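You operate a simulated robot arm through the tools that you are given. There is no shell and no other tool. Be economical: measure what you need, move in short steps, check, and stop when the job is done.

You run a simulated two-armed robot. Do the job below in one go: nothing can be reset, and whatever is moved stays where it is left.

TASK
Warm flasks A1 and B1 in the blue tray on the warmer.
Fine: load the tray, carry it over with both hands, then switch the warmer on; the third flask stays on the mat.

The check looks at the end state, three seconds after you hand in, the way a careful person would. Anything else that was tipped, shoved, dropped, spilled or broken makes it a failure.

THE ROBOT
Two 7-joint arms with two-finger parallel grippers on one trunk, on a base that drives. Base frame: it is fixed to the floor where the robot stands at the start and does not move with it; the origin is under the middle of the robot, x ahead of it, y to its left, z up; the surface under the hand at the start is at about z = 920. Readings come in mm, rad, newtons and seconds.
The left shoulder is at the start at [60, 144, 926], the right one opposite. With the tool pointing down near the work surface each hand reaches from about 260 to 700 mm from the robot's upright axis, wherever it stands, measured 20 degrees to its own side. Places, roughly: black plug (3x3x5 cm) [800, 700, 1200]; blue data plug (2x2x4 cm) [500, 400, 900]; flask [-1250, 250, 1500]; inside of the blue tray [500, 0, 900]; knob of the water bath [400, 1100, 1000]; switch of the warmer [400, 600, 1000]; switch of the water bath [400, 900, 1000]; top of the warmer [500, 700, 1000]; warmer [500, 700, 1000]; white plug (3x3x5 cm) [800, 500, 1200]; yellow data plug (2x2x4 cm) [500, 200, 900]. Payload 1.57 kg a hand.
Tool frame (each hand has its own): the origin (TCP) lies between the finger pads and is the grasp point; the fingertips stand 30 mm ahead of it; z points along the fingers, y is the line along which they close. Largest opening 110 mm; finger width 24, thickness 12; the body of the gripper, 48 by 112 mm, starts 78 mm behind the TCP.
Orientation is that of the tool frame in the base frame, as a unit quaternion [w, x, y, z]. With the fingers straight down and closing along the base's y, the tool's x points along the base's -x, its y along +y and its z along -z.

THE INTERFACE
- The arms move only by the tool play_rows. It takes "left_rows", "right_rows" or both (then of equal length, played together; a hand with none holds still); each is a list of rows, each an object of numbers (a shift or turn left out is 0, a gripper value left out holds the last): "rx", "ry", "rz": the turn, a rotation vector about the tool's x, y, z in degrees; "dx", "dy", "dz": the shift along the tool's x, y, z in mm; "hand": the finger opening in mm, from 0 to 110. In form: [{"rx": .., "ry": .., "rz": .., "dx": .., "dy": .., "dz": .., "hand": ..}, ...]. A call has 1 to 20 rows; each row shifts and turns the commanded pose from where the row before left it, along the tool's axes as they then stand. Each row takes 0.2 s and may step no farther than 50 mm and 0.15 rad from the row before; otherwise, or with a gripper value out of range, the whole call is refused. A pose out of reach is approached as far as the arm can. The call stops where the force on the tool passes 40 N (or 10 N more than at its start, if that is more) or the arm is blocked; 0.2 s more then pass. Each finger travels about 45 mm/s and halts on what it meets, pressing with about 22 N; the grip force reading is that of the motor and also rises with nothing between the fingers. The clock runs only during rows and for 0.2 s after the last one: add rows that do not move to give the fingers time. The reply holds the time, the measured pose of the TCP, the force on the tool along the base axes, the opening and the grip force, in the units named above and with some noise, with the torque about the TCP (base axes, N m) and any sound that the robot's microphone picked up.
- Cameras (640 x 400 px; columns grow to the right, rows downward): "scene" is now at [46.4, 17.1, 1536.4]; the picture's right is [0.22, -0.98, 0.00], its down [-0.72, -0.16, -0.67] and it looks along [0.65, 0.15, -0.74] (base axes); focal length 281 px, centre (320, 200). "left" rides on the left gripper at [70, -16, -141] in its tool frame; the picture's right is [0.23, 0.97, 0.00], its down [-0.86, 0.20, -0.48] and it looks along [-0.47, 0.11, 0.88] (tool axes); focal length 222 px, centre (320, 200). "right" rides on the right gripper at [70, 16, -141] in its tool frame; the picture's right is [-0.23, 0.97, 0.00], its down [-0.86, -0.20, -0.48] and it looks along [-0.47, -0.11, 0.88] (tool axes); focal length 222 px, centre (320, 200). There is no depth. A picture from a camera that has moved, and an enlarged one, comes with that camera's place and axes in the base frame and with its lens.
- camera(camera): a new picture of that camera. It takes no simulated time.
- move_column(by): slides the trunk up (or, below 0, down) by that many mm; the arms and the scene camera ride with it, the base frame stays. It gives what a move gives, with no picture.
- roll_base(legs): drives the robot by 1 to 6 legs, each [ahead, left, turn to the left] in mm, mm and rad, along the robot's own axes; the way and the turn of a leg run together, so that a leg with both is an arc; at most 1500 mm and 3.142 rad a leg. The arms and the cameras ride along, it lands a little off, and it stops where it bumps. It gives what a move gives.
- pan_tilt(pan, tilt): turns the head with the scene camera to pan (to the left, within 1.501 rad either way) and tilt (down, from -0.506 to 1.204), counted from straight ahead of the robot. It gives what a move gives.
- zoom(camera, box): a new picture of the part [left, top, right, bottom] of that camera's present view, enlarged. It takes no simulated time.
- close_job(): hands the job in; it is judged then, once.

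Go step by step. Nothing tells you exact positions but the pictures and the camera data: compare them with the known pose of the tool, close in by small moves and look again before you grip or let go. The budget is 120 turns and 108 pictures, counting those below and the enlarged ones. Unless the task says otherwise, let go and move clear before handing in, and close with one line.

The tools are called after "Emit:" as name(argument=value, ...) on one line, values as JSON. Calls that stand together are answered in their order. play_rows: Moves the arms, as the interface text tells. Its arguments: {"type":"object","properties":{"left_rows":{"type":"array","items":{"type":"object","properties":{"rx":{"type":"number"},"ry":{"type":"number"},"rz":{"type":"number"},"dx":{"type":"number"},"dy":{"type":"number"},"dz":{"type":"number"},"hand":{"type":"number"}}}},"right_rows":{"type":"array","items":{"type":"object","properties":{"rx":{"type":"number"},"ry":{"type":"number"},"rz":{"type":"number"},"dx":{"type":"number"},"dy":{"type":"number"},"dz":{"type":"number"},"hand":{"type":"number"}}}}},"required":[]} The other tools are called the same way: move_column (by) slides the trunk up or down; roll_base (legs) drives the base; pan_tilt (pan, tilt) turns the head that bears the scene camera; camera (camera) takes a picture; zoom (camera, box) takes an enlarged picture of a part of a camera's view; close_job () hands the job in.

At the start:

```text
t: 0.0
left_position: [301.1, 350.2, 1000.3]
left_tcp_rot: [0.0, 0.001, 1.0, -0.001]
left_force: [0.4, -0.3, -0.9]
left_ft_torque: [0.06, -0.03, -0.02]
left_finger_gap: 110.2
left_grip_force: 0.0
right_position: [389.1, 14.4, 999.5]
right_tcp_rot: [0.0, 0.0, 1.0, 0.0]
right_force: [0.3, 0.7, 0.2]
right_ft_torque: [-0.02, -0.02, 0.01]
right_finger_gap: 110.0
right_grip_force: 0.1
trunk travel left (down, up): [-525.0, 65.0]
robot x, y, heading: [-1.2, -5.8, -0.0]
head pan, tilt: [0.22, 0.838]
```

scene: 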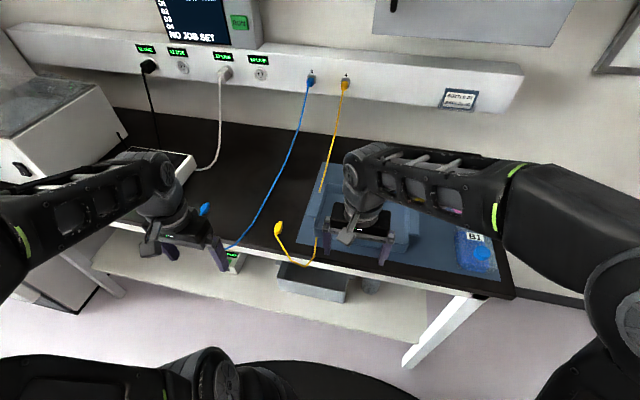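
right: 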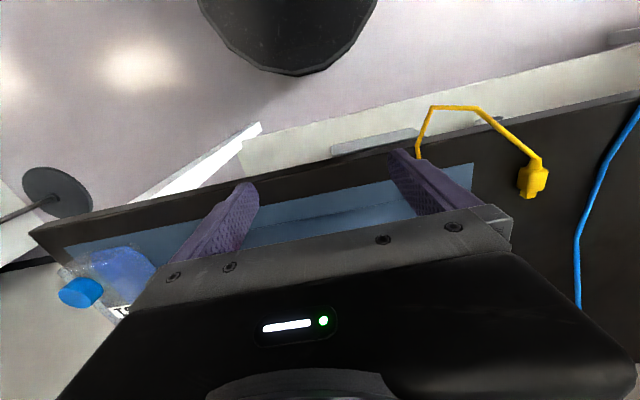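
left: 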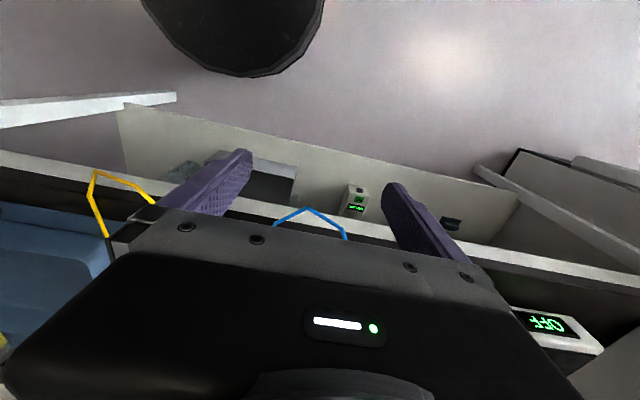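

The tray lies under the right hand, B1 is on the right on a blue mat, and the warmer is somewhere to the left. I'll look around with the head first.

Emit:
pan_tilt(pan=-0.5, tilt=0.8)

Emit:
camera(camera="scene")

Emit:
pan_tilt(pan=0.8, tilt=0.6)

Emit:
camera(camera="scene")

```text
t: 1.1
left_position: [299.7, 350.8, 1000.1]
left_tcp_rot: [0.0, 0.001, 1.0, -0.001]
left_force: [-0.3, 0.4, 0.2]
left_ft_torque: [0.01, 0.01, -0.02]
left_finger_gap: 110.0
left_grip_force: 0.1
right_position: [391.0, 14.8, 1000.5]
right_tcp_rot: [0.0, 0.001, 1.0, 0.0]
right_force: [-0.2, -0.6, 0.5]
right_ft_torque: [-0.04, -0.01, 0.02]
right_finger_gap: 109.8
right_grip_force: 0.0
trunk travel left (down, up): [-525.0, 65.0]
robot x, y, heading: [1.0, -0.7, -0.0]
head pan, tilt: [-0.499, 0.799]
```

```text
104 pictures are left
camera scene: at [40.3, -38.6, 1539.4], right [-0.48, -0.88, 0.0], down [-0.63, 0.34, -0.7], along [0.61, -0.33, -0.72], focal length 281 px, centre (320, 200)
```

scene: 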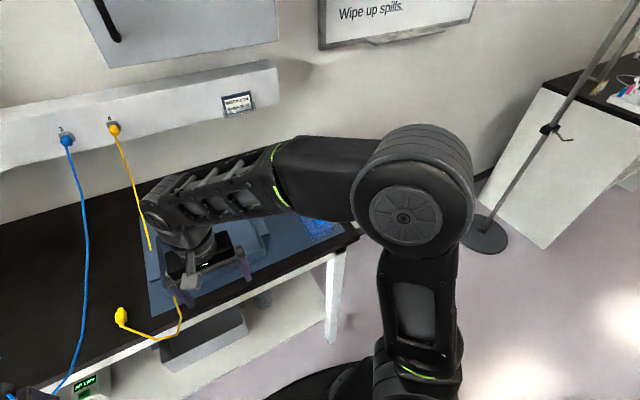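

```text
t: 2.5
left_position: [299.1, 349.9, 999.3]
left_tcp_rot: [0.001, 0.0, 1.0, 0.0]
left_force: [-0.5, -0.4, -0.1]
left_ft_torque: [0.0, -0.01, 0.01]
left_finger_gap: 110.0
left_grip_force: 0.1
right_position: [390.7, 14.0, 999.7]
right_tcp_rot: [0.001, 0.0, 1.0, 0.0]
right_force: [0.0, 0.5, -0.3]
right_ft_torque: [-0.02, -0.01, -0.02]
right_finger_gap: 109.8
right_grip_force: 0.0
trunk travel left (down, up): [-525.0, 65.0]
robot x, y, heading: [0.7, -3.5, 0.002]
head pan, tilt: [0.799, 0.6]
```

```text
103 pictures are left
camera scene: at [31.1, 63.3, 1556.3], right [0.72, -0.7, 0.0], down [-0.39, -0.4, -0.82], along [0.58, 0.59, -0.57], focal length 281 px, centre (320, 200)
```

scene: 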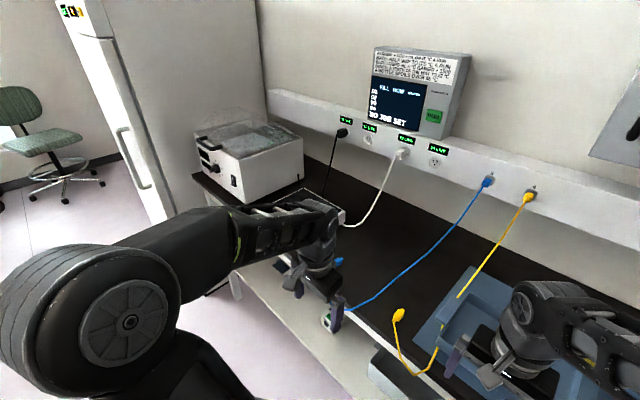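

There's a wall unit with text, labelled outlets and data cables. I'll read the signs before moving.

Emit:
zoom(camera="scene", box=[320, 30, 500, 180])

Emit:
pan_tilt(pan=0.1, tilt=0.3)

Emit:
camera(camera="scene")

Emit:
pan_tilt(pan=-0.6, tilt=0.3)

Emit:
camera(camera="scene")

```text
2.67 times, centred on (410, 105) of scene
camera zoom: at [31.1, 63.3, 1556.3], right [0.72, -0.7, 0.0], down [-0.39, -0.4, -0.82], along [0.58, 0.59, -0.57], focal length 749 px, centre (80, 453)
```

zoom: 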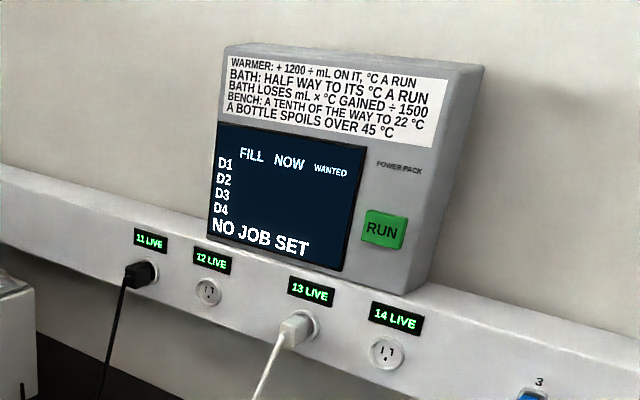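

```text
t: 3.6
left_position: [300.1, 352.0, 998.6]
left_tcp_rot: [-0.001, 0.0, 1.0, 0.001]
left_force: [-0.7, -0.2, 0.4]
left_ft_torque: [0.0, -0.01, 0.01]
left_finger_gap: 110.2
left_grip_force: 0.1
right_position: [391.4, 14.4, 1000.1]
right_tcp_rot: [0.001, 0.0, 1.0, 0.0]
right_force: [-1.1, 0.1, -0.5]
right_ft_torque: [-0.04, 0.01, -0.01]
right_finger_gap: 110.1
right_grip_force: 0.0
trunk travel left (down, up): [-525.0, 65.0]
robot x, y, heading: [3.4, -0.4, 0.001]
head pan, tilt: [0.099, 0.3]
```

```text
101 pictures are left
camera scene: at [62.4, 9.3, 1583.7], right [0.1, -0.99, 0.0], down [-0.29, -0.03, -0.96], along [0.95, 0.1, -0.3], focal length 281 px, centre (320, 200)
```

scene: 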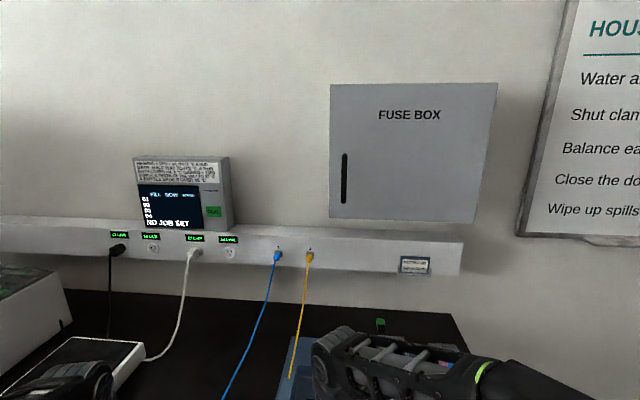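

```text
t: 4.7
left_position: [300.8, 350.4, 1000.4]
left_tcp_rot: [0.0, 0.0, 1.0, 0.0]
left_force: [-0.1, -1.0, 0.4]
left_ft_torque: [0.01, -0.02, -0.03]
left_finger_gap: 110.0
left_grip_force: 0.2
right_position: [390.1, 13.9, 999.9]
right_tcp_rot: [0.0, 0.0, 1.0, 0.0]
right_force: [-0.5, 0.5, 0.0]
right_ft_torque: [0.0, 0.0, -0.03]
right_finger_gap: 110.1
right_grip_force: 0.1
trunk travel left (down, up): [-525.0, 65.0]
robot x, y, heading: [-1.1, -0.0, -0.003]
head pan, tilt: [-0.6, 0.3]
```

```text
100 pictures are left
camera scene: at [46.6, -52.7, 1583.8], right [-0.56, -0.83, 0.0], down [-0.24, 0.17, -0.96], along [0.79, -0.54, -0.3], focal length 281 px, centre (320, 200)
```

scene: 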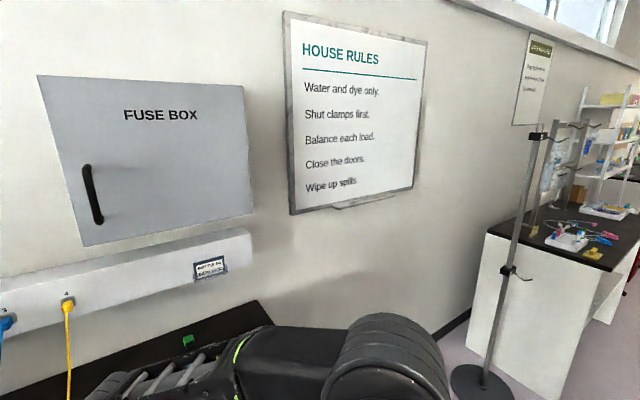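

The white cord's outlet is live. Next I'll raise the right arm and swing it aside to see the tray and the mat.

Emit:
play_rows(right_rows=[{"dz": -50}, {"dz": -50}, {"dz": -50}, {"dz": -50}, {"dy": -50}, {"dy": -50}, {"dy": -50}, {"dy": -50}, {"dy": -50}, {"dy": -50}, {"dy": -50}, {"dx": 40}, {"dx": 40}, {"dx": 40}])

Emit:
pan_tilt(pan=-0.1, tilt=0.8)

Emit:
camera(camera="scene")

Emit:
camera(camera="right")

```text
t: 7.7
left_position: [300.7, 351.2, 999.3]
left_tcp_rot: [0.0, 0.0, 1.0, -0.001]
left_force: [-0.1, -0.2, 0.2]
left_ft_torque: [-0.05, 0.0, 0.02]
left_finger_gap: 110.1
left_grip_force: 0.1
right_position: [266.5, -334.7, 1110.4]
right_tcp_rot: [0.0, 0.0, 1.0, -0.001]
right_force: [-0.3, -0.5, 0.3]
right_ft_torque: [-0.08, 0.0, 0.01]
right_finger_gap: 109.9
right_grip_force: 0.1
right hand out of reach, approached as far as the arm can: row 3, 4, 7, 8
trunk travel left (down, up): [-525.0, 65.0]
robot x, y, heading: [-1.1, 0.4, -0.0]
head pan, tilt: [-0.6, 0.3]
```

```text
t: 8.6
left_position: [300.6, 349.5, 1000.6]
left_tcp_rot: [0.0, 0.0, 1.0, 0.0]
left_force: [0.1, 0.0, 0.6]
left_ft_torque: [0.0, 0.02, -0.02]
left_finger_gap: 109.9
left_grip_force: 0.0
right_position: [267.4, -337.9, 1111.8]
right_tcp_rot: [-0.001, 0.001, 1.0, 0.0]
right_force: [-0.3, 0.4, 0.5]
right_ft_torque: [0.02, -0.02, -0.02]
right_finger_gap: 109.9
right_grip_force: 0.1
trunk travel left (down, up): [-525.0, 65.0]
robot x, y, heading: [1.5, -1.6, -0.0]
head pan, tilt: [-0.099, 0.799]
```

```text
99 pictures are left
camera scene: at [49.8, -8.3, 1539.5], right [-0.1, -0.99, 0.0], down [-0.71, 0.07, -0.7], along [0.69, -0.07, -0.72], focal length 281 px, centre (320, 200)
```

scene: 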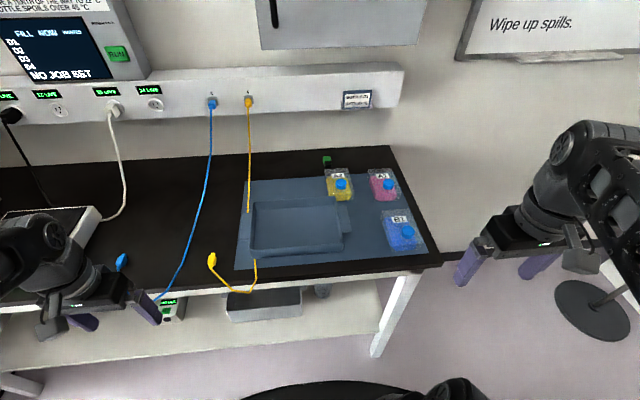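

```text
98 pictures are left
camera right: at [196.3, -320.5, 1253.1], right [0.23, 0.97, 0.0], down [0.86, -0.2, 0.48], along [0.47, -0.11, -0.88], focal length 222 px, centre (320, 200)
```

right: 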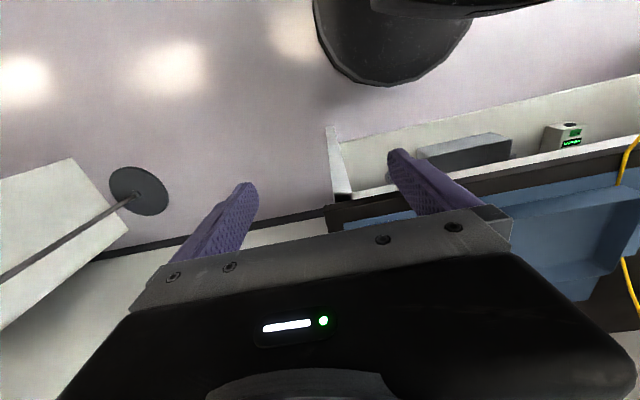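

I now see the tray, three flasks and the yellow cable near the tray. I'll zoom on them.

Emit:
zoom(camera="scene", box=[200, 150, 360, 300])

Emit:
zoom(camera="scene", box=[300, 80, 440, 270])

Emit:
zoom(camera="scene", box=[0, 170, 200, 350])

```text
2.67 times, centred on (280, 225) of scene
camera zoom: at [49.8, -8.3, 1539.5], right [-0.1, -0.99, 0.0], down [-0.71, 0.07, -0.7], along [0.69, -0.07, -0.72], focal length 749 px, centre (427, 133)
```

zoom: 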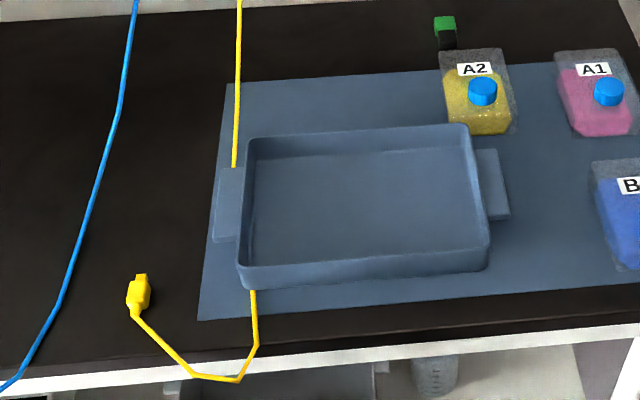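

```text
2.11 times, centred on (370, 175) of scene
camera zoom: at [49.8, -8.3, 1539.5], right [-0.1, -0.99, 0.0], down [-0.71, 0.07, -0.7], along [0.69, -0.07, -0.72], focal length 591 px, centre (215, 253)
```

zoom: 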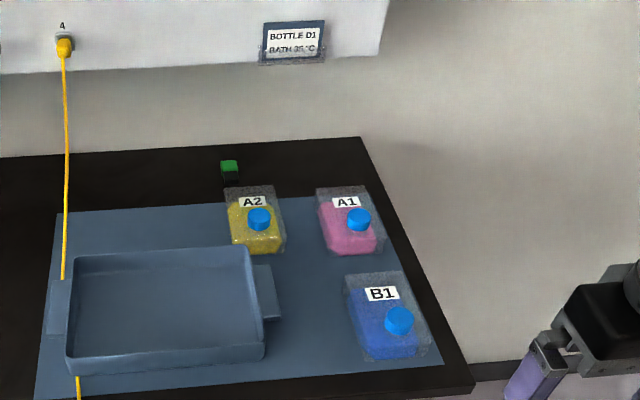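

```text
2.22 times, centred on (100, 260) of scene
camera zoom: at [49.8, -8.3, 1539.5], right [-0.1, -0.99, 0.0], down [-0.71, 0.07, -0.7], along [0.69, -0.07, -0.72], focal length 624 px, centre (809, 67)
```

zoom: 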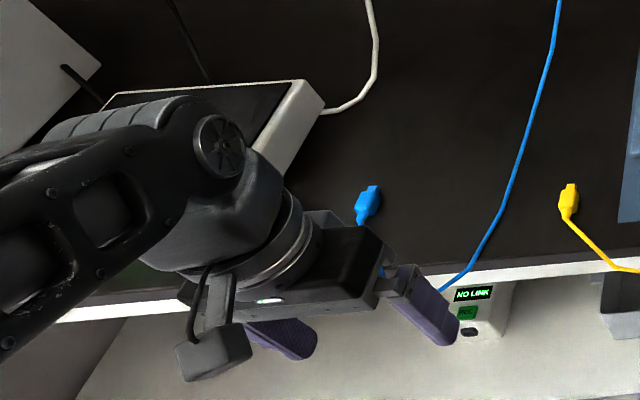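

Positions so far: tray about x 452–602, y −108…128, with end tabs. Next I'll zoom tightly on the flasks and the tab handles.

Emit:
zoom(camera="scene", box=[316, 150, 436, 260])

Emit:
zoom(camera="scene", box=[230, 180, 360, 270])

Emit:
pan_tilt(pan=0.9, tilt=0.8)

Emit:
play_rows(left_rows=[{"dz": -50}, {"dz": -50}, {"dx": 40}, {"dx": 40}])

Emit:
camera(camera="scene")

```text
3.64 times, centred on (376, 205) of scene
camera zoom: at [49.8, -8.3, 1539.5], right [-0.1, -0.99, 0.0], down [-0.71, 0.07, -0.7], along [0.69, -0.07, -0.72], focal length 1021 px, centre (116, 182)
```

zoom: 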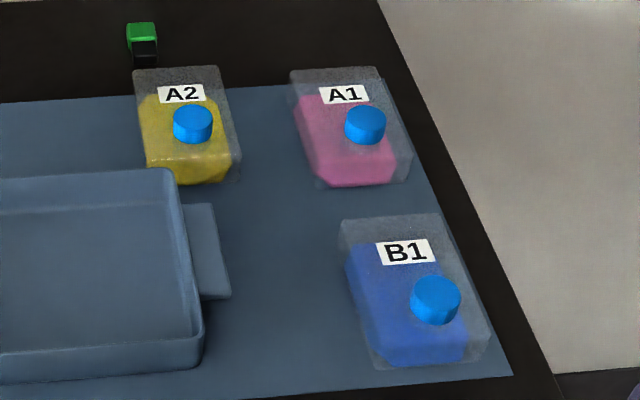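

```text
4.44 times, centred on (295, 225) of scene
camera zoom: at [49.8, -8.3, 1539.5], right [-0.1, -0.99, 0.0], down [-0.71, 0.07, -0.7], along [0.69, -0.07, -0.72], focal length 1248 px, centre (431, 89)
```

zoom: 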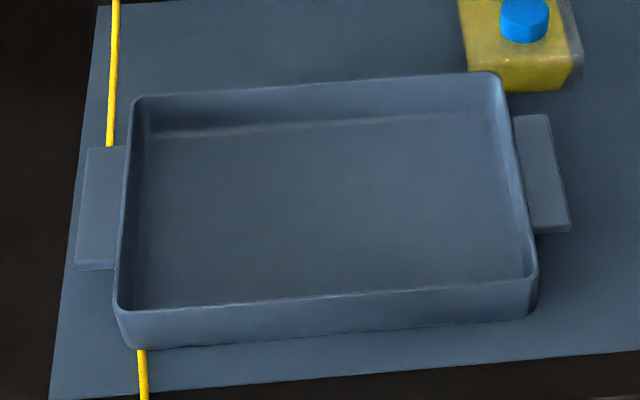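

```text
t: 9.9
left_position: [301.0, 350.6, 998.4]
left_tcp_rot: [0.0, 0.0, 1.0, 0.001]
left_force: [-0.4, 0.2, 1.1]
left_ft_torque: [-0.01, -0.02, 0.01]
left_finger_gap: 110.2
left_grip_force: 0.2
right_position: [267.5, -335.9, 1111.6]
right_tcp_rot: [-0.001, -0.001, 1.0, 0.0]
right_force: [0.3, 0.4, -0.4]
right_ft_torque: [-0.01, 0.0, 0.02]
right_finger_gap: 110.0
right_grip_force: 0.0
trunk travel left (down, up): [-525.0, 65.0]
robot x, y, heading: [0.3, 1.6, -0.003]
head pan, tilt: [0.901, 0.799]
```

```text
t: 10.9
left_position: [220.2, 349.9, 1099.9]
left_tcp_rot: [0.0, 0.001, 1.0, 0.001]
left_force: [0.3, -0.7, -0.6]
left_ft_torque: [0.02, 0.0, 0.02]
left_finger_gap: 110.2
left_grip_force: 0.1
right_position: [267.1, -337.8, 1111.1]
right_tcp_rot: [0.0, 0.0, 1.0, 0.001]
right_force: [-0.3, -0.3, 0.0]
right_ft_torque: [-0.01, 0.01, -0.04]
right_finger_gap: 110.0
right_grip_force: 0.1
trunk travel left (down, up): [-525.0, 65.0]
robot x, y, heading: [-0.7, 3.1, -0.005]
head pan, tilt: [0.901, 0.799]
```

```text
92 pictures are left
camera scene: at [19.7, 61.5, 1539.5], right [0.78, -0.62, 0.0], down [-0.45, -0.56, -0.7], along [0.43, 0.55, -0.72], focal length 281 px, centre (320, 200)
```

scene: 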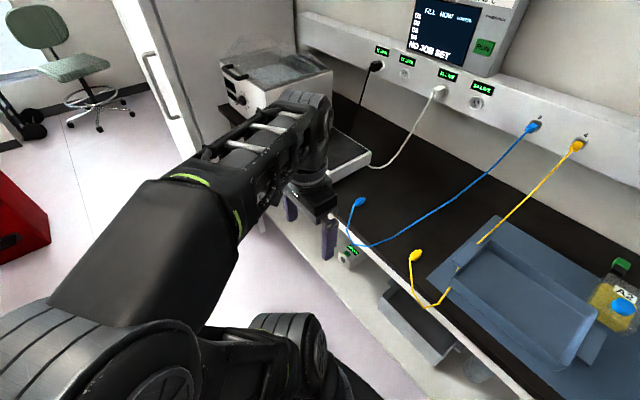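

The tabs are side flanges on the tray, and the flasks look like flat boxes with a cap. I'll lower the trunk for a side view to get heights.

Emit:
pan_tilt(pan=-0.35, tilt=0.5)

Emit:
move_column(by=-350)

Emit:
camera(camera="scene")

```text
t: 12.3
left_position: [219.7, 351.6, 1099.8]
left_tcp_rot: [-0.001, 0.0, 1.0, 0.0]
left_force: [-0.6, -0.5, -0.2]
left_ft_torque: [0.01, 0.02, 0.04]
left_finger_gap: 110.1
left_grip_force: 0.0
right_position: [266.8, -335.4, 1110.8]
right_tcp_rot: [0.0, 0.0, 1.0, 0.0]
right_force: [0.6, 0.1, 0.6]
right_ft_torque: [0.02, -0.03, 0.0]
right_finger_gap: 109.9
right_grip_force: 0.0
trunk travel left (down, up): [-525.0, 65.0]
robot x, y, heading: [3.8, -3.5, 0.009]
head pan, tilt: [-0.351, 0.499]
```

```text
t: 15.7
left_position: [219.9, 351.6, 749.3]
left_tcp_rot: [0.001, 0.0, 1.0, -0.001]
left_force: [-0.2, 0.9, 0.1]
left_ft_torque: [-0.01, -0.02, -0.04]
left_finger_gap: 109.9
left_grip_force: 0.2
right_position: [268.9, -335.9, 760.5]
right_tcp_rot: [0.0, 0.0, 1.0, 0.0]
right_force: [0.0, -0.1, 0.6]
right_ft_torque: [-0.03, 0.02, 0.01]
right_finger_gap: 110.0
right_grip_force: 0.0
trunk travel left (down, up): [-175.0, 415.0]
robot x, y, heading: [2.4, 1.0, -0.005]
head pan, tilt: [-0.351, 0.499]
```

```text
91 pictures are left
camera scene: at [54.8, -31.4, 1215.4], right [-0.34, -0.94, 0.0], down [-0.45, 0.16, -0.88], along [0.82, -0.3, -0.48], focal length 281 px, centre (320, 200)
```

scene: 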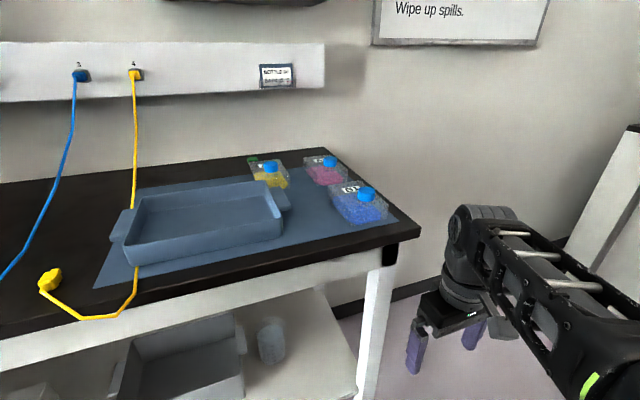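

Emit:
zoom(camera="scene", box=[240, 140, 400, 240])

Emit:
zoom(camera="scene", box=[90, 160, 300, 300])

Emit:
pan_tilt(pan=0.75, tilt=0.4)

Emit:
camera(camera="scene")

```text
4.00 times, centred on (320, 190) of scene
camera zoom: at [54.8, -31.4, 1215.4], right [-0.34, -0.94, 0.0], down [-0.45, 0.16, -0.88], along [0.82, -0.3, -0.48], focal length 1124 px, centre (320, 240)
```

zoom: 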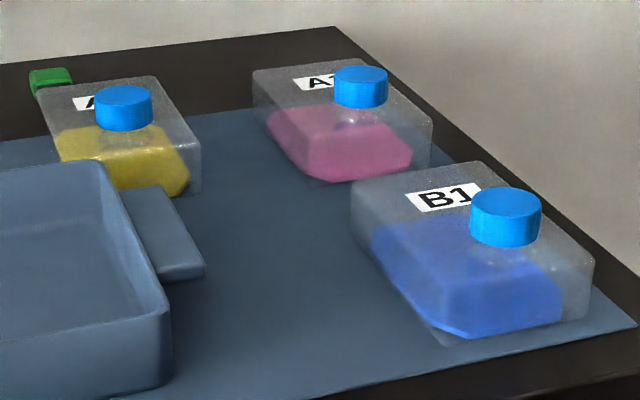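

```text
2.86 times, centred on (195, 230) of scene
camera zoom: at [54.8, -31.4, 1215.4], right [-0.34, -0.94, 0.0], down [-0.45, 0.16, -0.88], along [0.82, -0.3, -0.48], focal length 802 px, centre (677, 114)
```

zoom: 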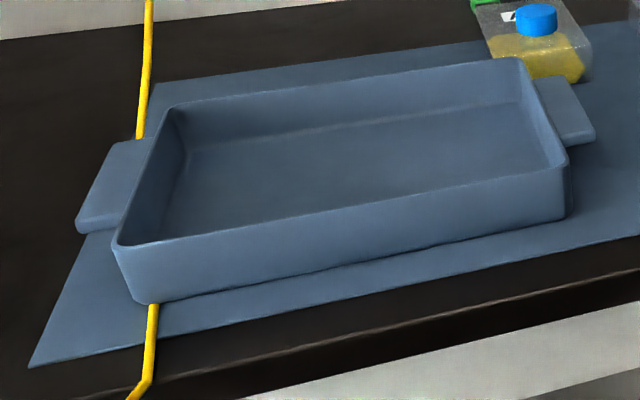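

```text
t: 17.1
left_position: [219.5, 352.1, 749.7]
left_tcp_rot: [0.0, 0.0, 1.0, 0.0]
left_force: [0.1, -0.4, -0.6]
left_ft_torque: [-0.02, 0.01, 0.04]
left_finger_gap: 110.0
left_grip_force: 0.0
right_position: [267.7, -335.9, 761.3]
right_tcp_rot: [0.0, 0.001, 1.0, 0.0]
right_force: [0.5, -1.1, 0.7]
right_ft_torque: [0.01, -0.01, -0.03]
right_finger_gap: 110.1
right_grip_force: 0.1
trunk travel left (down, up): [-175.0, 415.0]
robot x, y, heading: [0.5, 1.2, -0.001]
head pan, tilt: [0.75, 0.4]
```

```text
88 pictures are left
camera scene: at [37.2, 63.0, 1224.5], right [0.68, -0.73, 0.0], down [-0.28, -0.27, -0.92], along [0.67, 0.63, -0.39], focal length 281 px, centre (320, 200)
```

scene: 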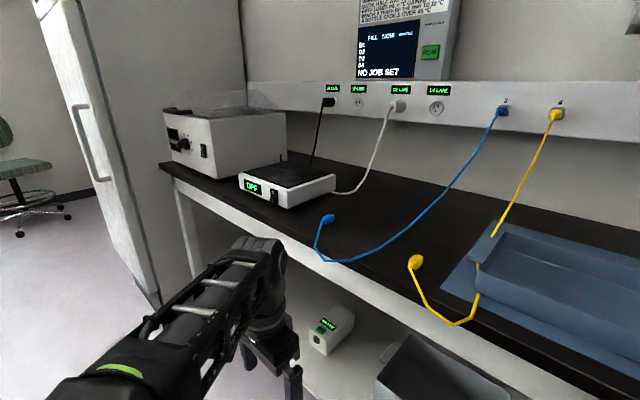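

Flask bodies measure about 76 × 110 × 37 mm; B1 is centred near (495, −271) and A1 near (680, −274). I'll zoom on the warmer while the view is clear.

Emit:
zoom(camera="scene", box=[220, 90, 350, 230])

Emit:
move_column(by=350)

Emit:
pan_tilt(pan=1.1, tilt=0.6)

Emit:
roll_base(legs=[[0, -150, 0]])

Emit:
camera(camera="scene")

```text
2.86 times, centred on (285, 160) of scene
camera zoom: at [37.2, 63.0, 1224.5], right [0.68, -0.73, 0.0], down [-0.28, -0.27, -0.92], along [0.67, 0.63, -0.39], focal length 802 px, centre (420, 314)
```

zoom: 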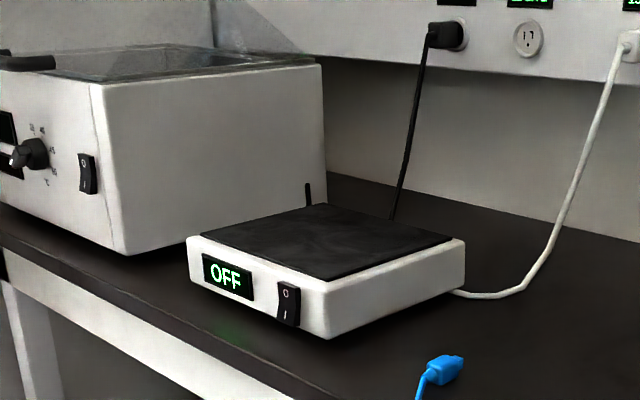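

```text
t: 20.5
left_position: [219.0, 351.1, 1099.5]
left_tcp_rot: [0.0, 0.001, 1.0, 0.001]
left_force: [0.0, 0.2, -0.2]
left_ft_torque: [0.01, 0.01, 0.02]
left_finger_gap: 109.9
left_grip_force: 0.1
right_position: [267.3, -335.5, 1110.9]
right_tcp_rot: [0.0, 0.0, 1.0, 0.0]
right_force: [0.7, 0.1, 0.3]
right_ft_torque: [-0.01, -0.01, 0.01]
right_finger_gap: 110.0
right_grip_force: 0.1
trunk travel left (down, up): [-525.0, 65.0]
robot x, y, heading: [0.4, 0.7, -0.003]
head pan, tilt: [0.75, 0.4]
```

```text
t: 21.3
left_position: [218.9, 351.4, 1100.0]
left_tcp_rot: [0.0, 0.0, 1.0, 0.0]
left_force: [-0.5, 1.3, -0.2]
left_ft_torque: [0.01, 0.04, -0.01]
left_finger_gap: 110.0
left_grip_force: 0.0
right_position: [268.0, -336.3, 1111.7]
right_tcp_rot: [0.0, -0.001, 1.0, 0.0]
right_force: [0.3, 0.6, -0.4]
right_ft_torque: [0.0, 0.0, 0.02]
right_finger_gap: 109.9
right_grip_force: 0.1
trunk travel left (down, up): [-525.0, 65.0]
robot x, y, heading: [-0.9, -2.8, -0.001]
head pan, tilt: [1.1, 0.6]
```

```text
t: 22.7
left_position: [220.9, 200.0, 1100.6]
left_tcp_rot: [0.0, 0.002, 1.0, 0.001]
left_force: [-0.2, -1.5, -0.4]
left_ft_torque: [0.04, 0.02, -0.01]
left_finger_gap: 110.3
left_grip_force: 0.1
right_position: [266.4, -487.8, 1111.2]
right_tcp_rot: [-0.001, 0.001, 1.0, 0.001]
right_force: [0.5, -0.4, -0.5]
right_ft_torque: [0.04, 0.02, -0.04]
right_finger_gap: 110.2
right_grip_force: 0.0
trunk travel left (down, up): [-525.0, 65.0]
robot x, y, heading: [-1.9, -148.0, -0.003]
head pan, tilt: [1.1, 0.6]
```

```text
86 pictures are left
camera scene: at [9.5, -73.4, 1556.4], right [0.89, -0.46, 0.0], down [-0.26, -0.5, -0.83], along [0.38, 0.73, -0.56], focal length 281 px, centre (320, 200)
```

scene: 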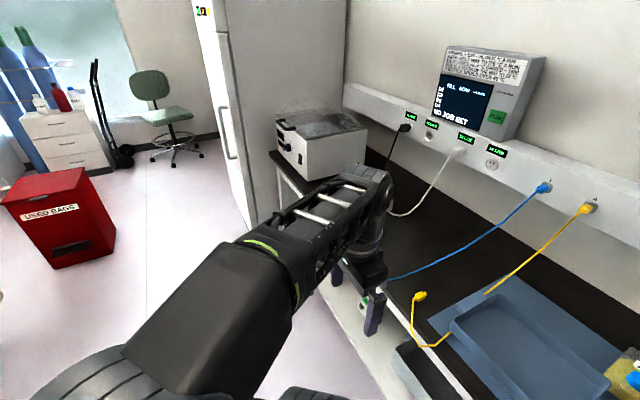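

The rocker is on the warmer's front, "I" at the bottom. Tray rim is at z≈958, centre about (543, 8). I'll drive ahead slightly so that A1 is comfortably in reach, then bring the right hand above B1.

Emit:
roll_base(legs=[[50, 0, 0]])

Emit:
play_rows(right_rows=[{"dx": -20, "dy": 45}, {"dx": -40, "dy": 45}, {"dx": -40, "dy": 45}, {"dx": -40, "dy": 45}, {"dx": -38, "dy": 36}, {}])

Emit:
pan_tilt(pan=-0.25, tilt=0.8)

Emit:
camera(camera="scene")

Emit:
camera(camera="right")

```text
t: 23.6
left_position: [272.1, 199.8, 1099.0]
left_tcp_rot: [0.0, 0.002, 1.0, 0.0]
left_force: [1.1, -0.2, -0.4]
left_ft_torque: [0.02, 0.04, -0.01]
left_finger_gap: 110.0
left_grip_force: 0.0
right_position: [317.4, -487.2, 1110.8]
right_tcp_rot: [-0.002, 0.002, 1.0, -0.001]
right_force: [0.1, 0.2, -0.2]
right_ft_torque: [-0.03, 0.06, -0.03]
right_finger_gap: 109.8
right_grip_force: 0.1
trunk travel left (down, up): [-525.0, 65.0]
robot x, y, heading: [51.4, -148.1, -0.003]
head pan, tilt: [1.1, 0.6]
```

```text
refused: row 2 steps farther than a row can; nothing moved
```

```text
t: 25.1
left_position: [271.2, 199.4, 1099.6]
left_tcp_rot: [0.001, 0.003, 1.0, -0.001]
left_force: [-0.5, -0.2, -0.1]
left_ft_torque: [-0.02, 0.0, 0.01]
left_finger_gap: 109.9
left_grip_force: 0.1
right_position: [315.5, -487.8, 1111.5]
right_tcp_rot: [0.0, 0.002, 1.0, -0.001]
right_force: [0.7, -0.4, -0.6]
right_ft_torque: [-0.01, 0.01, 0.0]
right_finger_gap: 109.8
right_grip_force: 0.1
trunk travel left (down, up): [-525.0, 65.0]
robot x, y, heading: [51.0, -149.2, -0.002]
head pan, tilt: [-0.25, 0.799]
```

```text
85 pictures are left
camera scene: at [97.3, -170.7, 1539.4], right [-0.25, -0.97, 0.0], down [-0.69, 0.18, -0.7], along [0.68, -0.17, -0.72], focal length 281 px, centre (320, 200)
```

scene: 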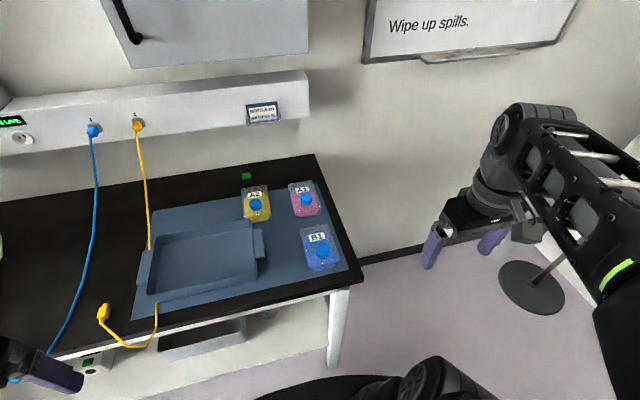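

```text
84 pictures are left
camera right: at [244.3, -471.7, 1253.1], right [0.23, 0.97, 0.0], down [0.85, -0.2, 0.48], along [0.47, -0.11, -0.88], focal length 222 px, centre (320, 200)
```

right: 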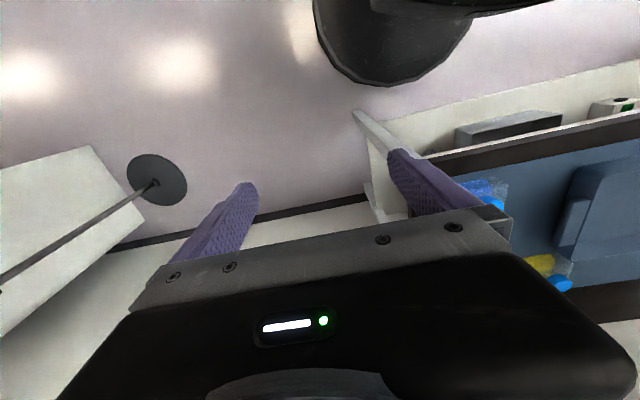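

I'll zoom for a second fix on the flasks and tray from here.

Emit:
zoom(camera="scene", box=[230, 170, 360, 280])

Emit:
zoom(camera="scene", box=[120, 190, 280, 320])

```text
3.64 times, centred on (295, 225) of scene
camera zoom: at [97.3, -170.7, 1539.4], right [-0.25, -0.97, 0.0], down [-0.69, 0.18, -0.7], along [0.68, -0.17, -0.72], focal length 1021 px, centre (411, 109)
```

zoom: 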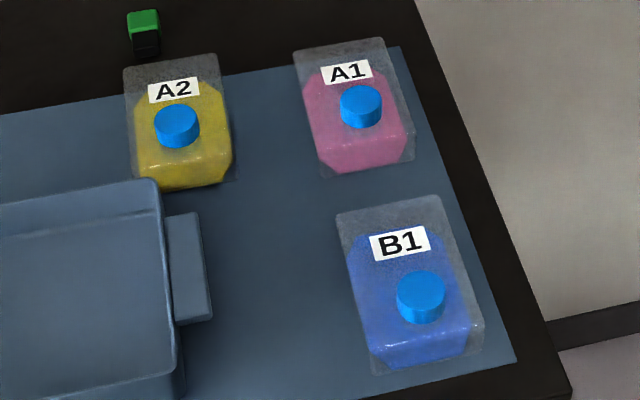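

```text
3.08 times, centred on (200, 255) of scene
camera zoom: at [97.3, -170.7, 1539.4], right [-0.25, -0.97, 0.0], down [-0.69, 0.18, -0.7], along [0.68, -0.17, -0.72], focal length 864 px, centre (689, 31)
```

zoom: 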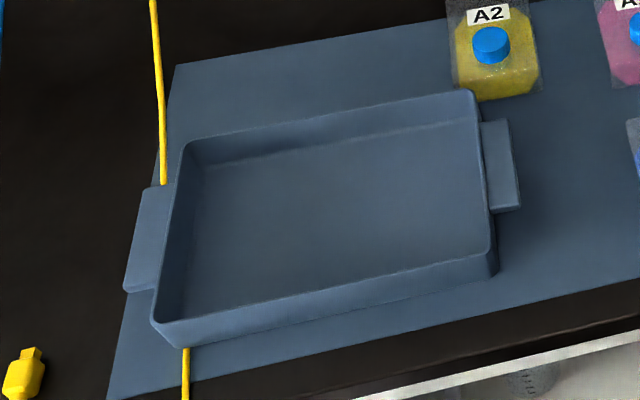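

B1's centre is at about (498, −272) and A1's at (676, −271). I'll move the right hand above B1.

Emit:
play_rows(right_rows=[{"dx": -30.3, "dy": 36}, {"dx": -30.3, "dy": 36}, {"dx": -30.3, "dy": 36}, {"dx": -30.3, "dy": 36}, {"dx": -30.3, "dy": 36}, {"dx": -30.3, "dy": 36}, {"dz": 45}, {"dz": 35}, {}])

Emit:
camera(camera="scene")

Emit:
camera(camera="right")

```text
t: 27.1
left_position: [271.3, 200.2, 1097.9]
left_tcp_rot: [0.0, 0.003, 1.0, 0.0]
left_force: [-0.1, 0.3, 0.9]
left_ft_torque: [-0.01, 0.0, 0.01]
left_finger_gap: 109.9
left_grip_force: 0.0
right_position: [453.4, -324.2, 1030.1]
right_tcp_rot: [0.001, 0.002, 1.0, 0.0]
right_force: [-0.1, 0.8, 0.6]
right_ft_torque: [0.03, -0.01, 0.04]
right_finger_gap: 109.9
right_grip_force: 0.1
right hand out of reach, approached as far as the arm can: row 5, 6
trunk travel left (down, up): [-525.0, 65.0]
robot x, y, heading: [54.3, -149.9, -0.005]
head pan, tilt: [-0.25, 0.799]
```

```text
81 pictures are left
camera scene: at [97.0, -170.7, 1539.4], right [-0.25, -0.97, 0.0], down [-0.69, 0.18, -0.7], along [0.67, -0.18, -0.72], focal length 281 px, centre (320, 200)
```

scene: 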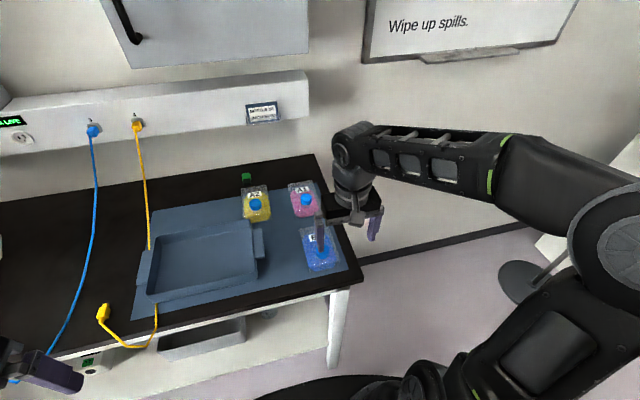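

```text
80 pictures are left
camera right: at [381.4, -308.9, 1171.3], right [0.23, 0.97, 0.0], down [0.85, -0.2, 0.48], along [0.47, -0.11, -0.88], focal length 222 px, centre (320, 200)
```

right: 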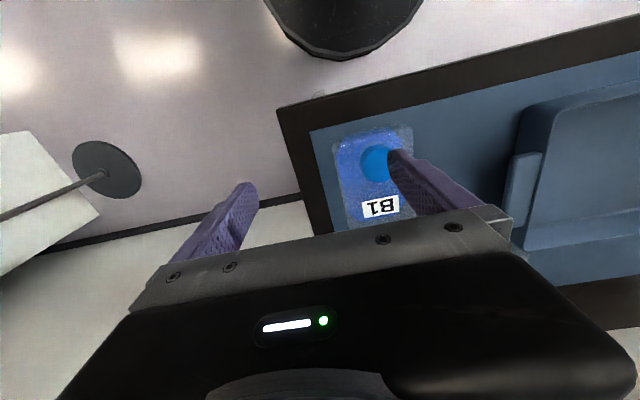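

The hand ran out of reach at the higher z, so I'll raise the trunk to its limit to gain clearance, then centre over B1 at low height.

Emit:
move_column(by=60)

Emit:
play_rows(right_rows=[{"dz": 30}, {"dz": 30}, {"dx": -15, "dy": 17}, {"dx": -15, "dy": 17}, {"dx": -14, "dy": 18}, {}])

Emit:
camera(camera="right")

```text
t: 28.1
left_position: [271.9, 200.5, 1159.0]
left_tcp_rot: [0.0, 0.002, 1.0, -0.001]
left_force: [-0.1, 0.7, 0.2]
left_ft_torque: [0.0, 0.02, -0.02]
left_finger_gap: 110.0
left_grip_force: 0.1
right_position: [452.9, -325.8, 1089.9]
right_tcp_rot: [0.001, 0.003, 1.0, -0.001]
right_force: [-1.2, -0.1, 0.3]
right_ft_torque: [0.01, 0.03, 0.01]
right_finger_gap: 110.2
right_grip_force: 0.0
trunk travel left (down, up): [-585.0, 5.0]
robot x, y, heading: [48.6, -150.2, -0.008]
head pan, tilt: [-0.25, 0.799]
```

```text
t: 29.5
left_position: [269.9, 198.8, 1159.5]
left_tcp_rot: [0.0, 0.003, 1.0, 0.0]
left_force: [-0.2, -0.2, 0.0]
left_ft_torque: [-0.01, 0.01, -0.02]
left_finger_gap: 109.8
left_grip_force: 0.1
right_position: [495.9, -274.3, 1029.8]
right_tcp_rot: [0.0, 0.003, 1.0, -0.001]
right_force: [0.4, 0.0, 0.6]
right_ft_torque: [-0.03, 0.02, -0.01]
right_finger_gap: 110.1
right_grip_force: 0.0
trunk travel left (down, up): [-585.0, 5.0]
robot x, y, heading: [52.4, -154.9, -0.008]
head pan, tilt: [-0.25, 0.799]
```

```text
79 pictures are left
camera right: at [425.3, -256.7, 1171.8], right [0.23, 0.97, 0.0], down [0.85, -0.2, 0.48], along [0.47, -0.11, -0.88], focal length 222 px, centre (320, 200)
```

right: 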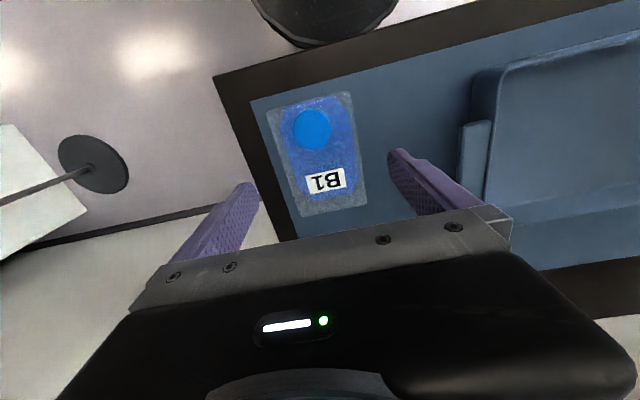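

B1 is centred between the fingers. I'll descend, close and check the grip.

Emit:
play_rows(right_rows=[{"dz": 26, "dx": -2, "dy": 1}, {"dz": 26}, {"dz": 25}, {"hand": 70}, {}, {}, {}, {}, {}])

Emit:
camera(camera="right")

```text
t: 31.5
left_position: [270.9, 200.5, 1159.0]
left_tcp_rot: [0.0, 0.003, 1.0, 0.0]
left_force: [-0.2, 0.2, -0.6]
left_ft_torque: [-0.01, 0.01, -0.01]
left_finger_gap: 109.9
left_grip_force: 0.1
right_position: [498.7, -271.6, 952.0]
right_tcp_rot: [-0.001, 0.002, 1.0, 0.0]
right_force: [0.2, -0.2, 1.1]
right_ft_torque: [-0.01, 0.02, -0.01]
right_finger_gap: 79.2
right_grip_force: 22.2
trunk travel left (down, up): [-585.0, 5.0]
robot x, y, heading: [49.0, -147.4, -0.003]
head pan, tilt: [-0.25, 0.799]
```

```text
78 pictures are left
camera right: at [427.9, -255.5, 1094.6], right [0.23, 0.97, 0.0], down [0.85, -0.2, 0.48], along [0.47, -0.11, -0.88], focal length 222 px, centre (320, 200)
```

right: 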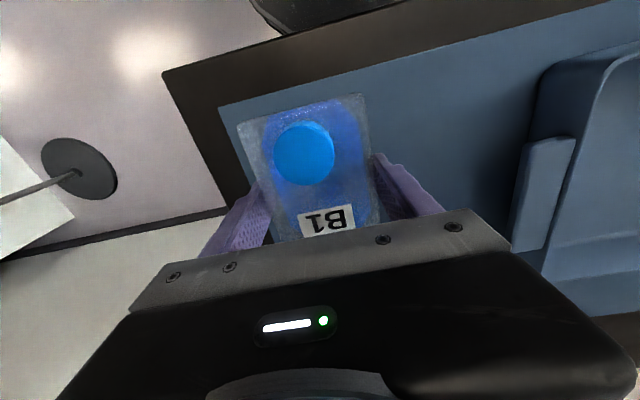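

Gripped at 79 mm. I'll lift and carry B1 toward the left half of the tray, then look.

Emit:
play_rows(right_rows=[{"dz": -30}, {"dz": -30}, {"dz": -30}, {"dy": 40, "dx": -6}, {"dy": 40, "dx": -6}, {"dy": 40, "dx": -6}, {"dy": 42, "dx": -6}, {"dy": 42, "dx": -6}, {"dy": 42, "dx": -5}, {"dy": 42, "dx": -5}, {"dy": 43, "dx": -5}, {}])

Emit:
camera(camera="scene")

Emit:
camera(camera="right")

```text
t: 34.1
left_position: [271.3, 199.0, 1159.0]
left_tcp_rot: [-0.001, 0.003, 1.0, 0.0]
left_force: [0.5, 1.0, -1.4]
left_ft_torque: [0.02, 0.02, 0.02]
left_finger_gap: 110.2
left_grip_force: 0.1
right_position: [544.1, 56.7, 1043.1]
right_tcp_rot: [0.0, 0.002, 1.0, -0.001]
right_force: [0.4, -0.5, -0.1]
right_ft_torque: [0.0, 0.02, 0.02]
right_finger_gap: 79.3
right_grip_force: 21.5
trunk travel left (down, up): [-585.0, 5.0]
robot x, y, heading: [48.9, -150.5, -0.002]
head pan, tilt: [-0.25, 0.799]
```

```text
77 pictures are left
camera scene: at [97.4, -171.7, 1599.4], right [-0.25, -0.97, 0.0], down [-0.69, 0.18, -0.7], along [0.67, -0.17, -0.72], focal length 281 px, centre (320, 200)
```

scene: 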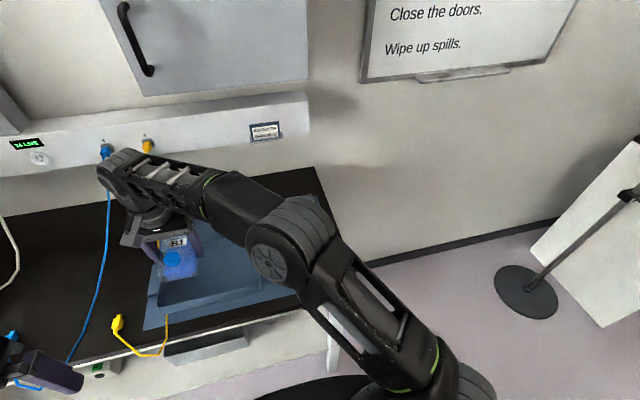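

```text
76 pictures are left
camera right: at [471.4, 73.9, 1184.6], right [0.23, 0.97, 0.0], down [0.85, -0.2, 0.48], along [0.47, -0.11, -0.88], focal length 222 px, centre (320, 200)
```

right: 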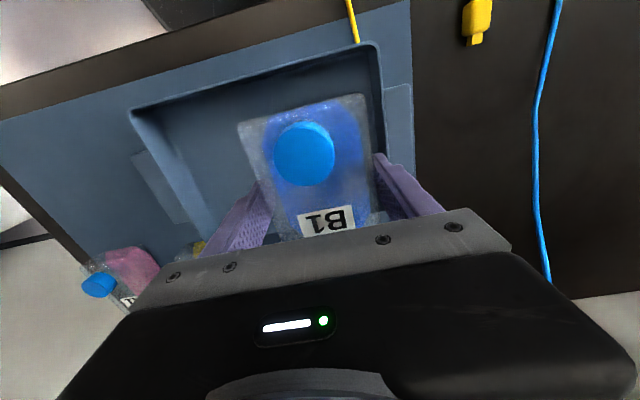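

The flask hangs in the left half and clear of the walls. I'll lower it to the tray floor with small final steps.

Emit:
play_rows(right_rows=[{"dz": 25, "dy": 2}, {"dz": 25}, {"dz": 20}, {"dz": 8}, {}])

Emit:
camera(camera="right")

Emit:
zoom(camera="scene", box=[90, 180, 330, 340])

```text
t: 35.3
left_position: [271.2, 198.9, 1159.2]
left_tcp_rot: [0.0, 0.002, 1.0, 0.0]
left_force: [0.9, 0.7, 0.9]
left_ft_torque: [-0.02, -0.01, -0.01]
left_finger_gap: 109.8
left_grip_force: 0.1
right_position: [543.4, 59.9, 963.7]
right_tcp_rot: [-0.001, 0.003, 1.0, 0.001]
right_force: [0.0, 0.8, -0.3]
right_ft_torque: [0.01, 0.0, 0.0]
right_finger_gap: 79.4
right_grip_force: 21.8
trunk travel left (down, up): [-585.0, 5.0]
robot x, y, heading: [49.6, -153.9, -0.01]
head pan, tilt: [-0.25, 0.799]
```

```text
75 pictures are left
camera right: at [473.1, 76.3, 1106.0], right [0.23, 0.97, 0.0], down [0.85, -0.2, 0.48], along [0.47, -0.11, -0.88], focal length 222 px, centre (320, 200)
```

right: 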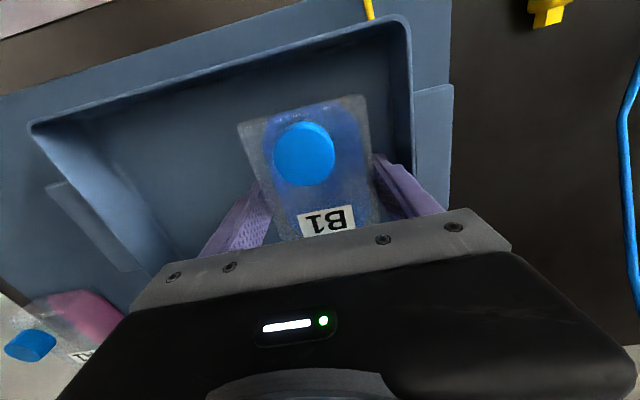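

```text
2.50 times, centred on (210, 260) of scene
camera zoom: at [97.4, -170.6, 1599.4], right [-0.25, -0.97, 0.0], down [-0.69, 0.18, -0.7], along [0.67, -0.18, -0.72], focal length 702 px, centre (595, 50)
```

zoom: 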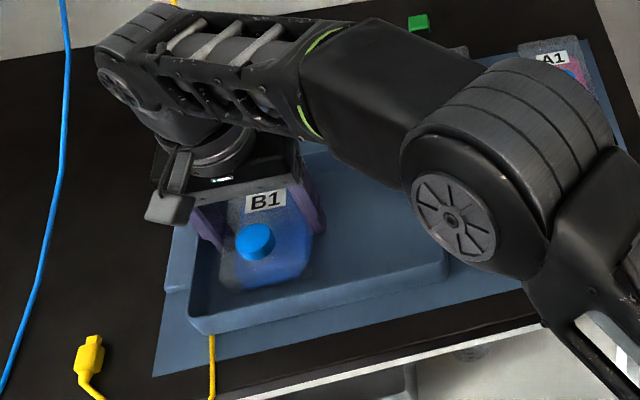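

Emit:
play_rows(right_rows=[{"dz": 2}, {"dz": 2}, {"dz": 2}, {}])

```text
t: 36.3
left_position: [271.2, 199.6, 1158.3]
left_tcp_rot: [0.0, 0.003, 1.0, 0.0]
left_force: [-0.4, 0.3, 0.5]
left_ft_torque: [-0.01, -0.01, 0.01]
left_finger_gap: 110.1
left_grip_force: 0.1
right_position: [545.7, 61.3, 957.3]
right_tcp_rot: [0.0, 0.003, 1.0, 0.0]
right_force: [-0.1, -0.6, -0.8]
right_ft_torque: [-0.01, 0.01, -0.01]
right_finger_gap: 79.2
right_grip_force: 21.8
trunk travel left (down, up): [-585.0, 5.0]
robot x, y, heading: [51.2, -151.2, -0.005]
head pan, tilt: [-0.25, 0.799]
```

Emit:
play_rows(right_rows=[{"dz": 1.5, "dy": -1}, {"dz": 1.5}, {}])

```text
t: 37.1
left_position: [271.8, 199.4, 1159.9]
left_tcp_rot: [0.0, 0.003, 1.0, 0.001]
left_force: [0.1, 0.5, 0.6]
left_ft_torque: [0.01, -0.02, 0.01]
left_finger_gap: 110.0
left_grip_force: 0.1
right_position: [546.3, 59.3, 956.5]
right_tcp_rot: [0.001, 0.003, 1.0, 0.001]
right_force: [0.9, 0.6, 7.4]
right_ft_torque: [-0.18, 0.15, -0.02]
right_finger_gap: 79.4
right_grip_force: 21.9
trunk travel left (down, up): [-585.0, 5.0]
robot x, y, heading: [48.5, -148.5, -0.003]
head pan, tilt: [-0.25, 0.799]
```

Contact at z≈956 (7 N). I'll release to 90 mm and lift straight up.

Emit:
play_rows(right_rows=[{"dz": -1.5, "hand": 89}, {}, {}, {"dz": -20}, {"dz": -30}, {"dz": -40}, {}])

Emit:
camera(camera="right")

```text
t: 38.7
left_position: [272.4, 200.1, 1159.3]
left_tcp_rot: [0.0, 0.003, 1.0, 0.0]
left_force: [0.7, -0.6, -0.3]
left_ft_torque: [-0.01, -0.02, 0.0]
left_finger_gap: 109.9
left_grip_force: 0.1
right_position: [546.4, 59.2, 1037.3]
right_tcp_rot: [0.0, 0.003, 1.0, 0.001]
right_force: [-0.2, 0.8, 0.4]
right_ft_torque: [0.0, 0.0, 0.0]
right_finger_gap: 89.1
right_grip_force: 0.2
right hand out of reach, approached as far as the arm can: row 6
trunk travel left (down, up): [-585.0, 5.0]
robot x, y, heading: [52.5, -152.5, -0.003]
head pan, tilt: [-0.25, 0.799]
```

```text
73 pictures are left
camera right: at [475.1, 75.3, 1178.6], right [0.23, 0.97, 0.0], down [0.85, -0.2, 0.48], along [0.47, -0.11, -0.88], focal length 222 px, centre (320, 200)
```

right: 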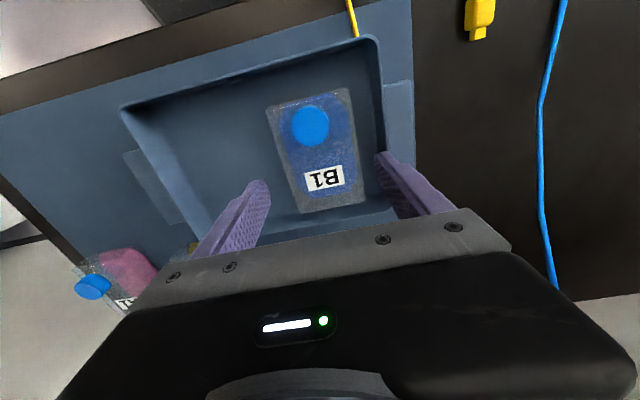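

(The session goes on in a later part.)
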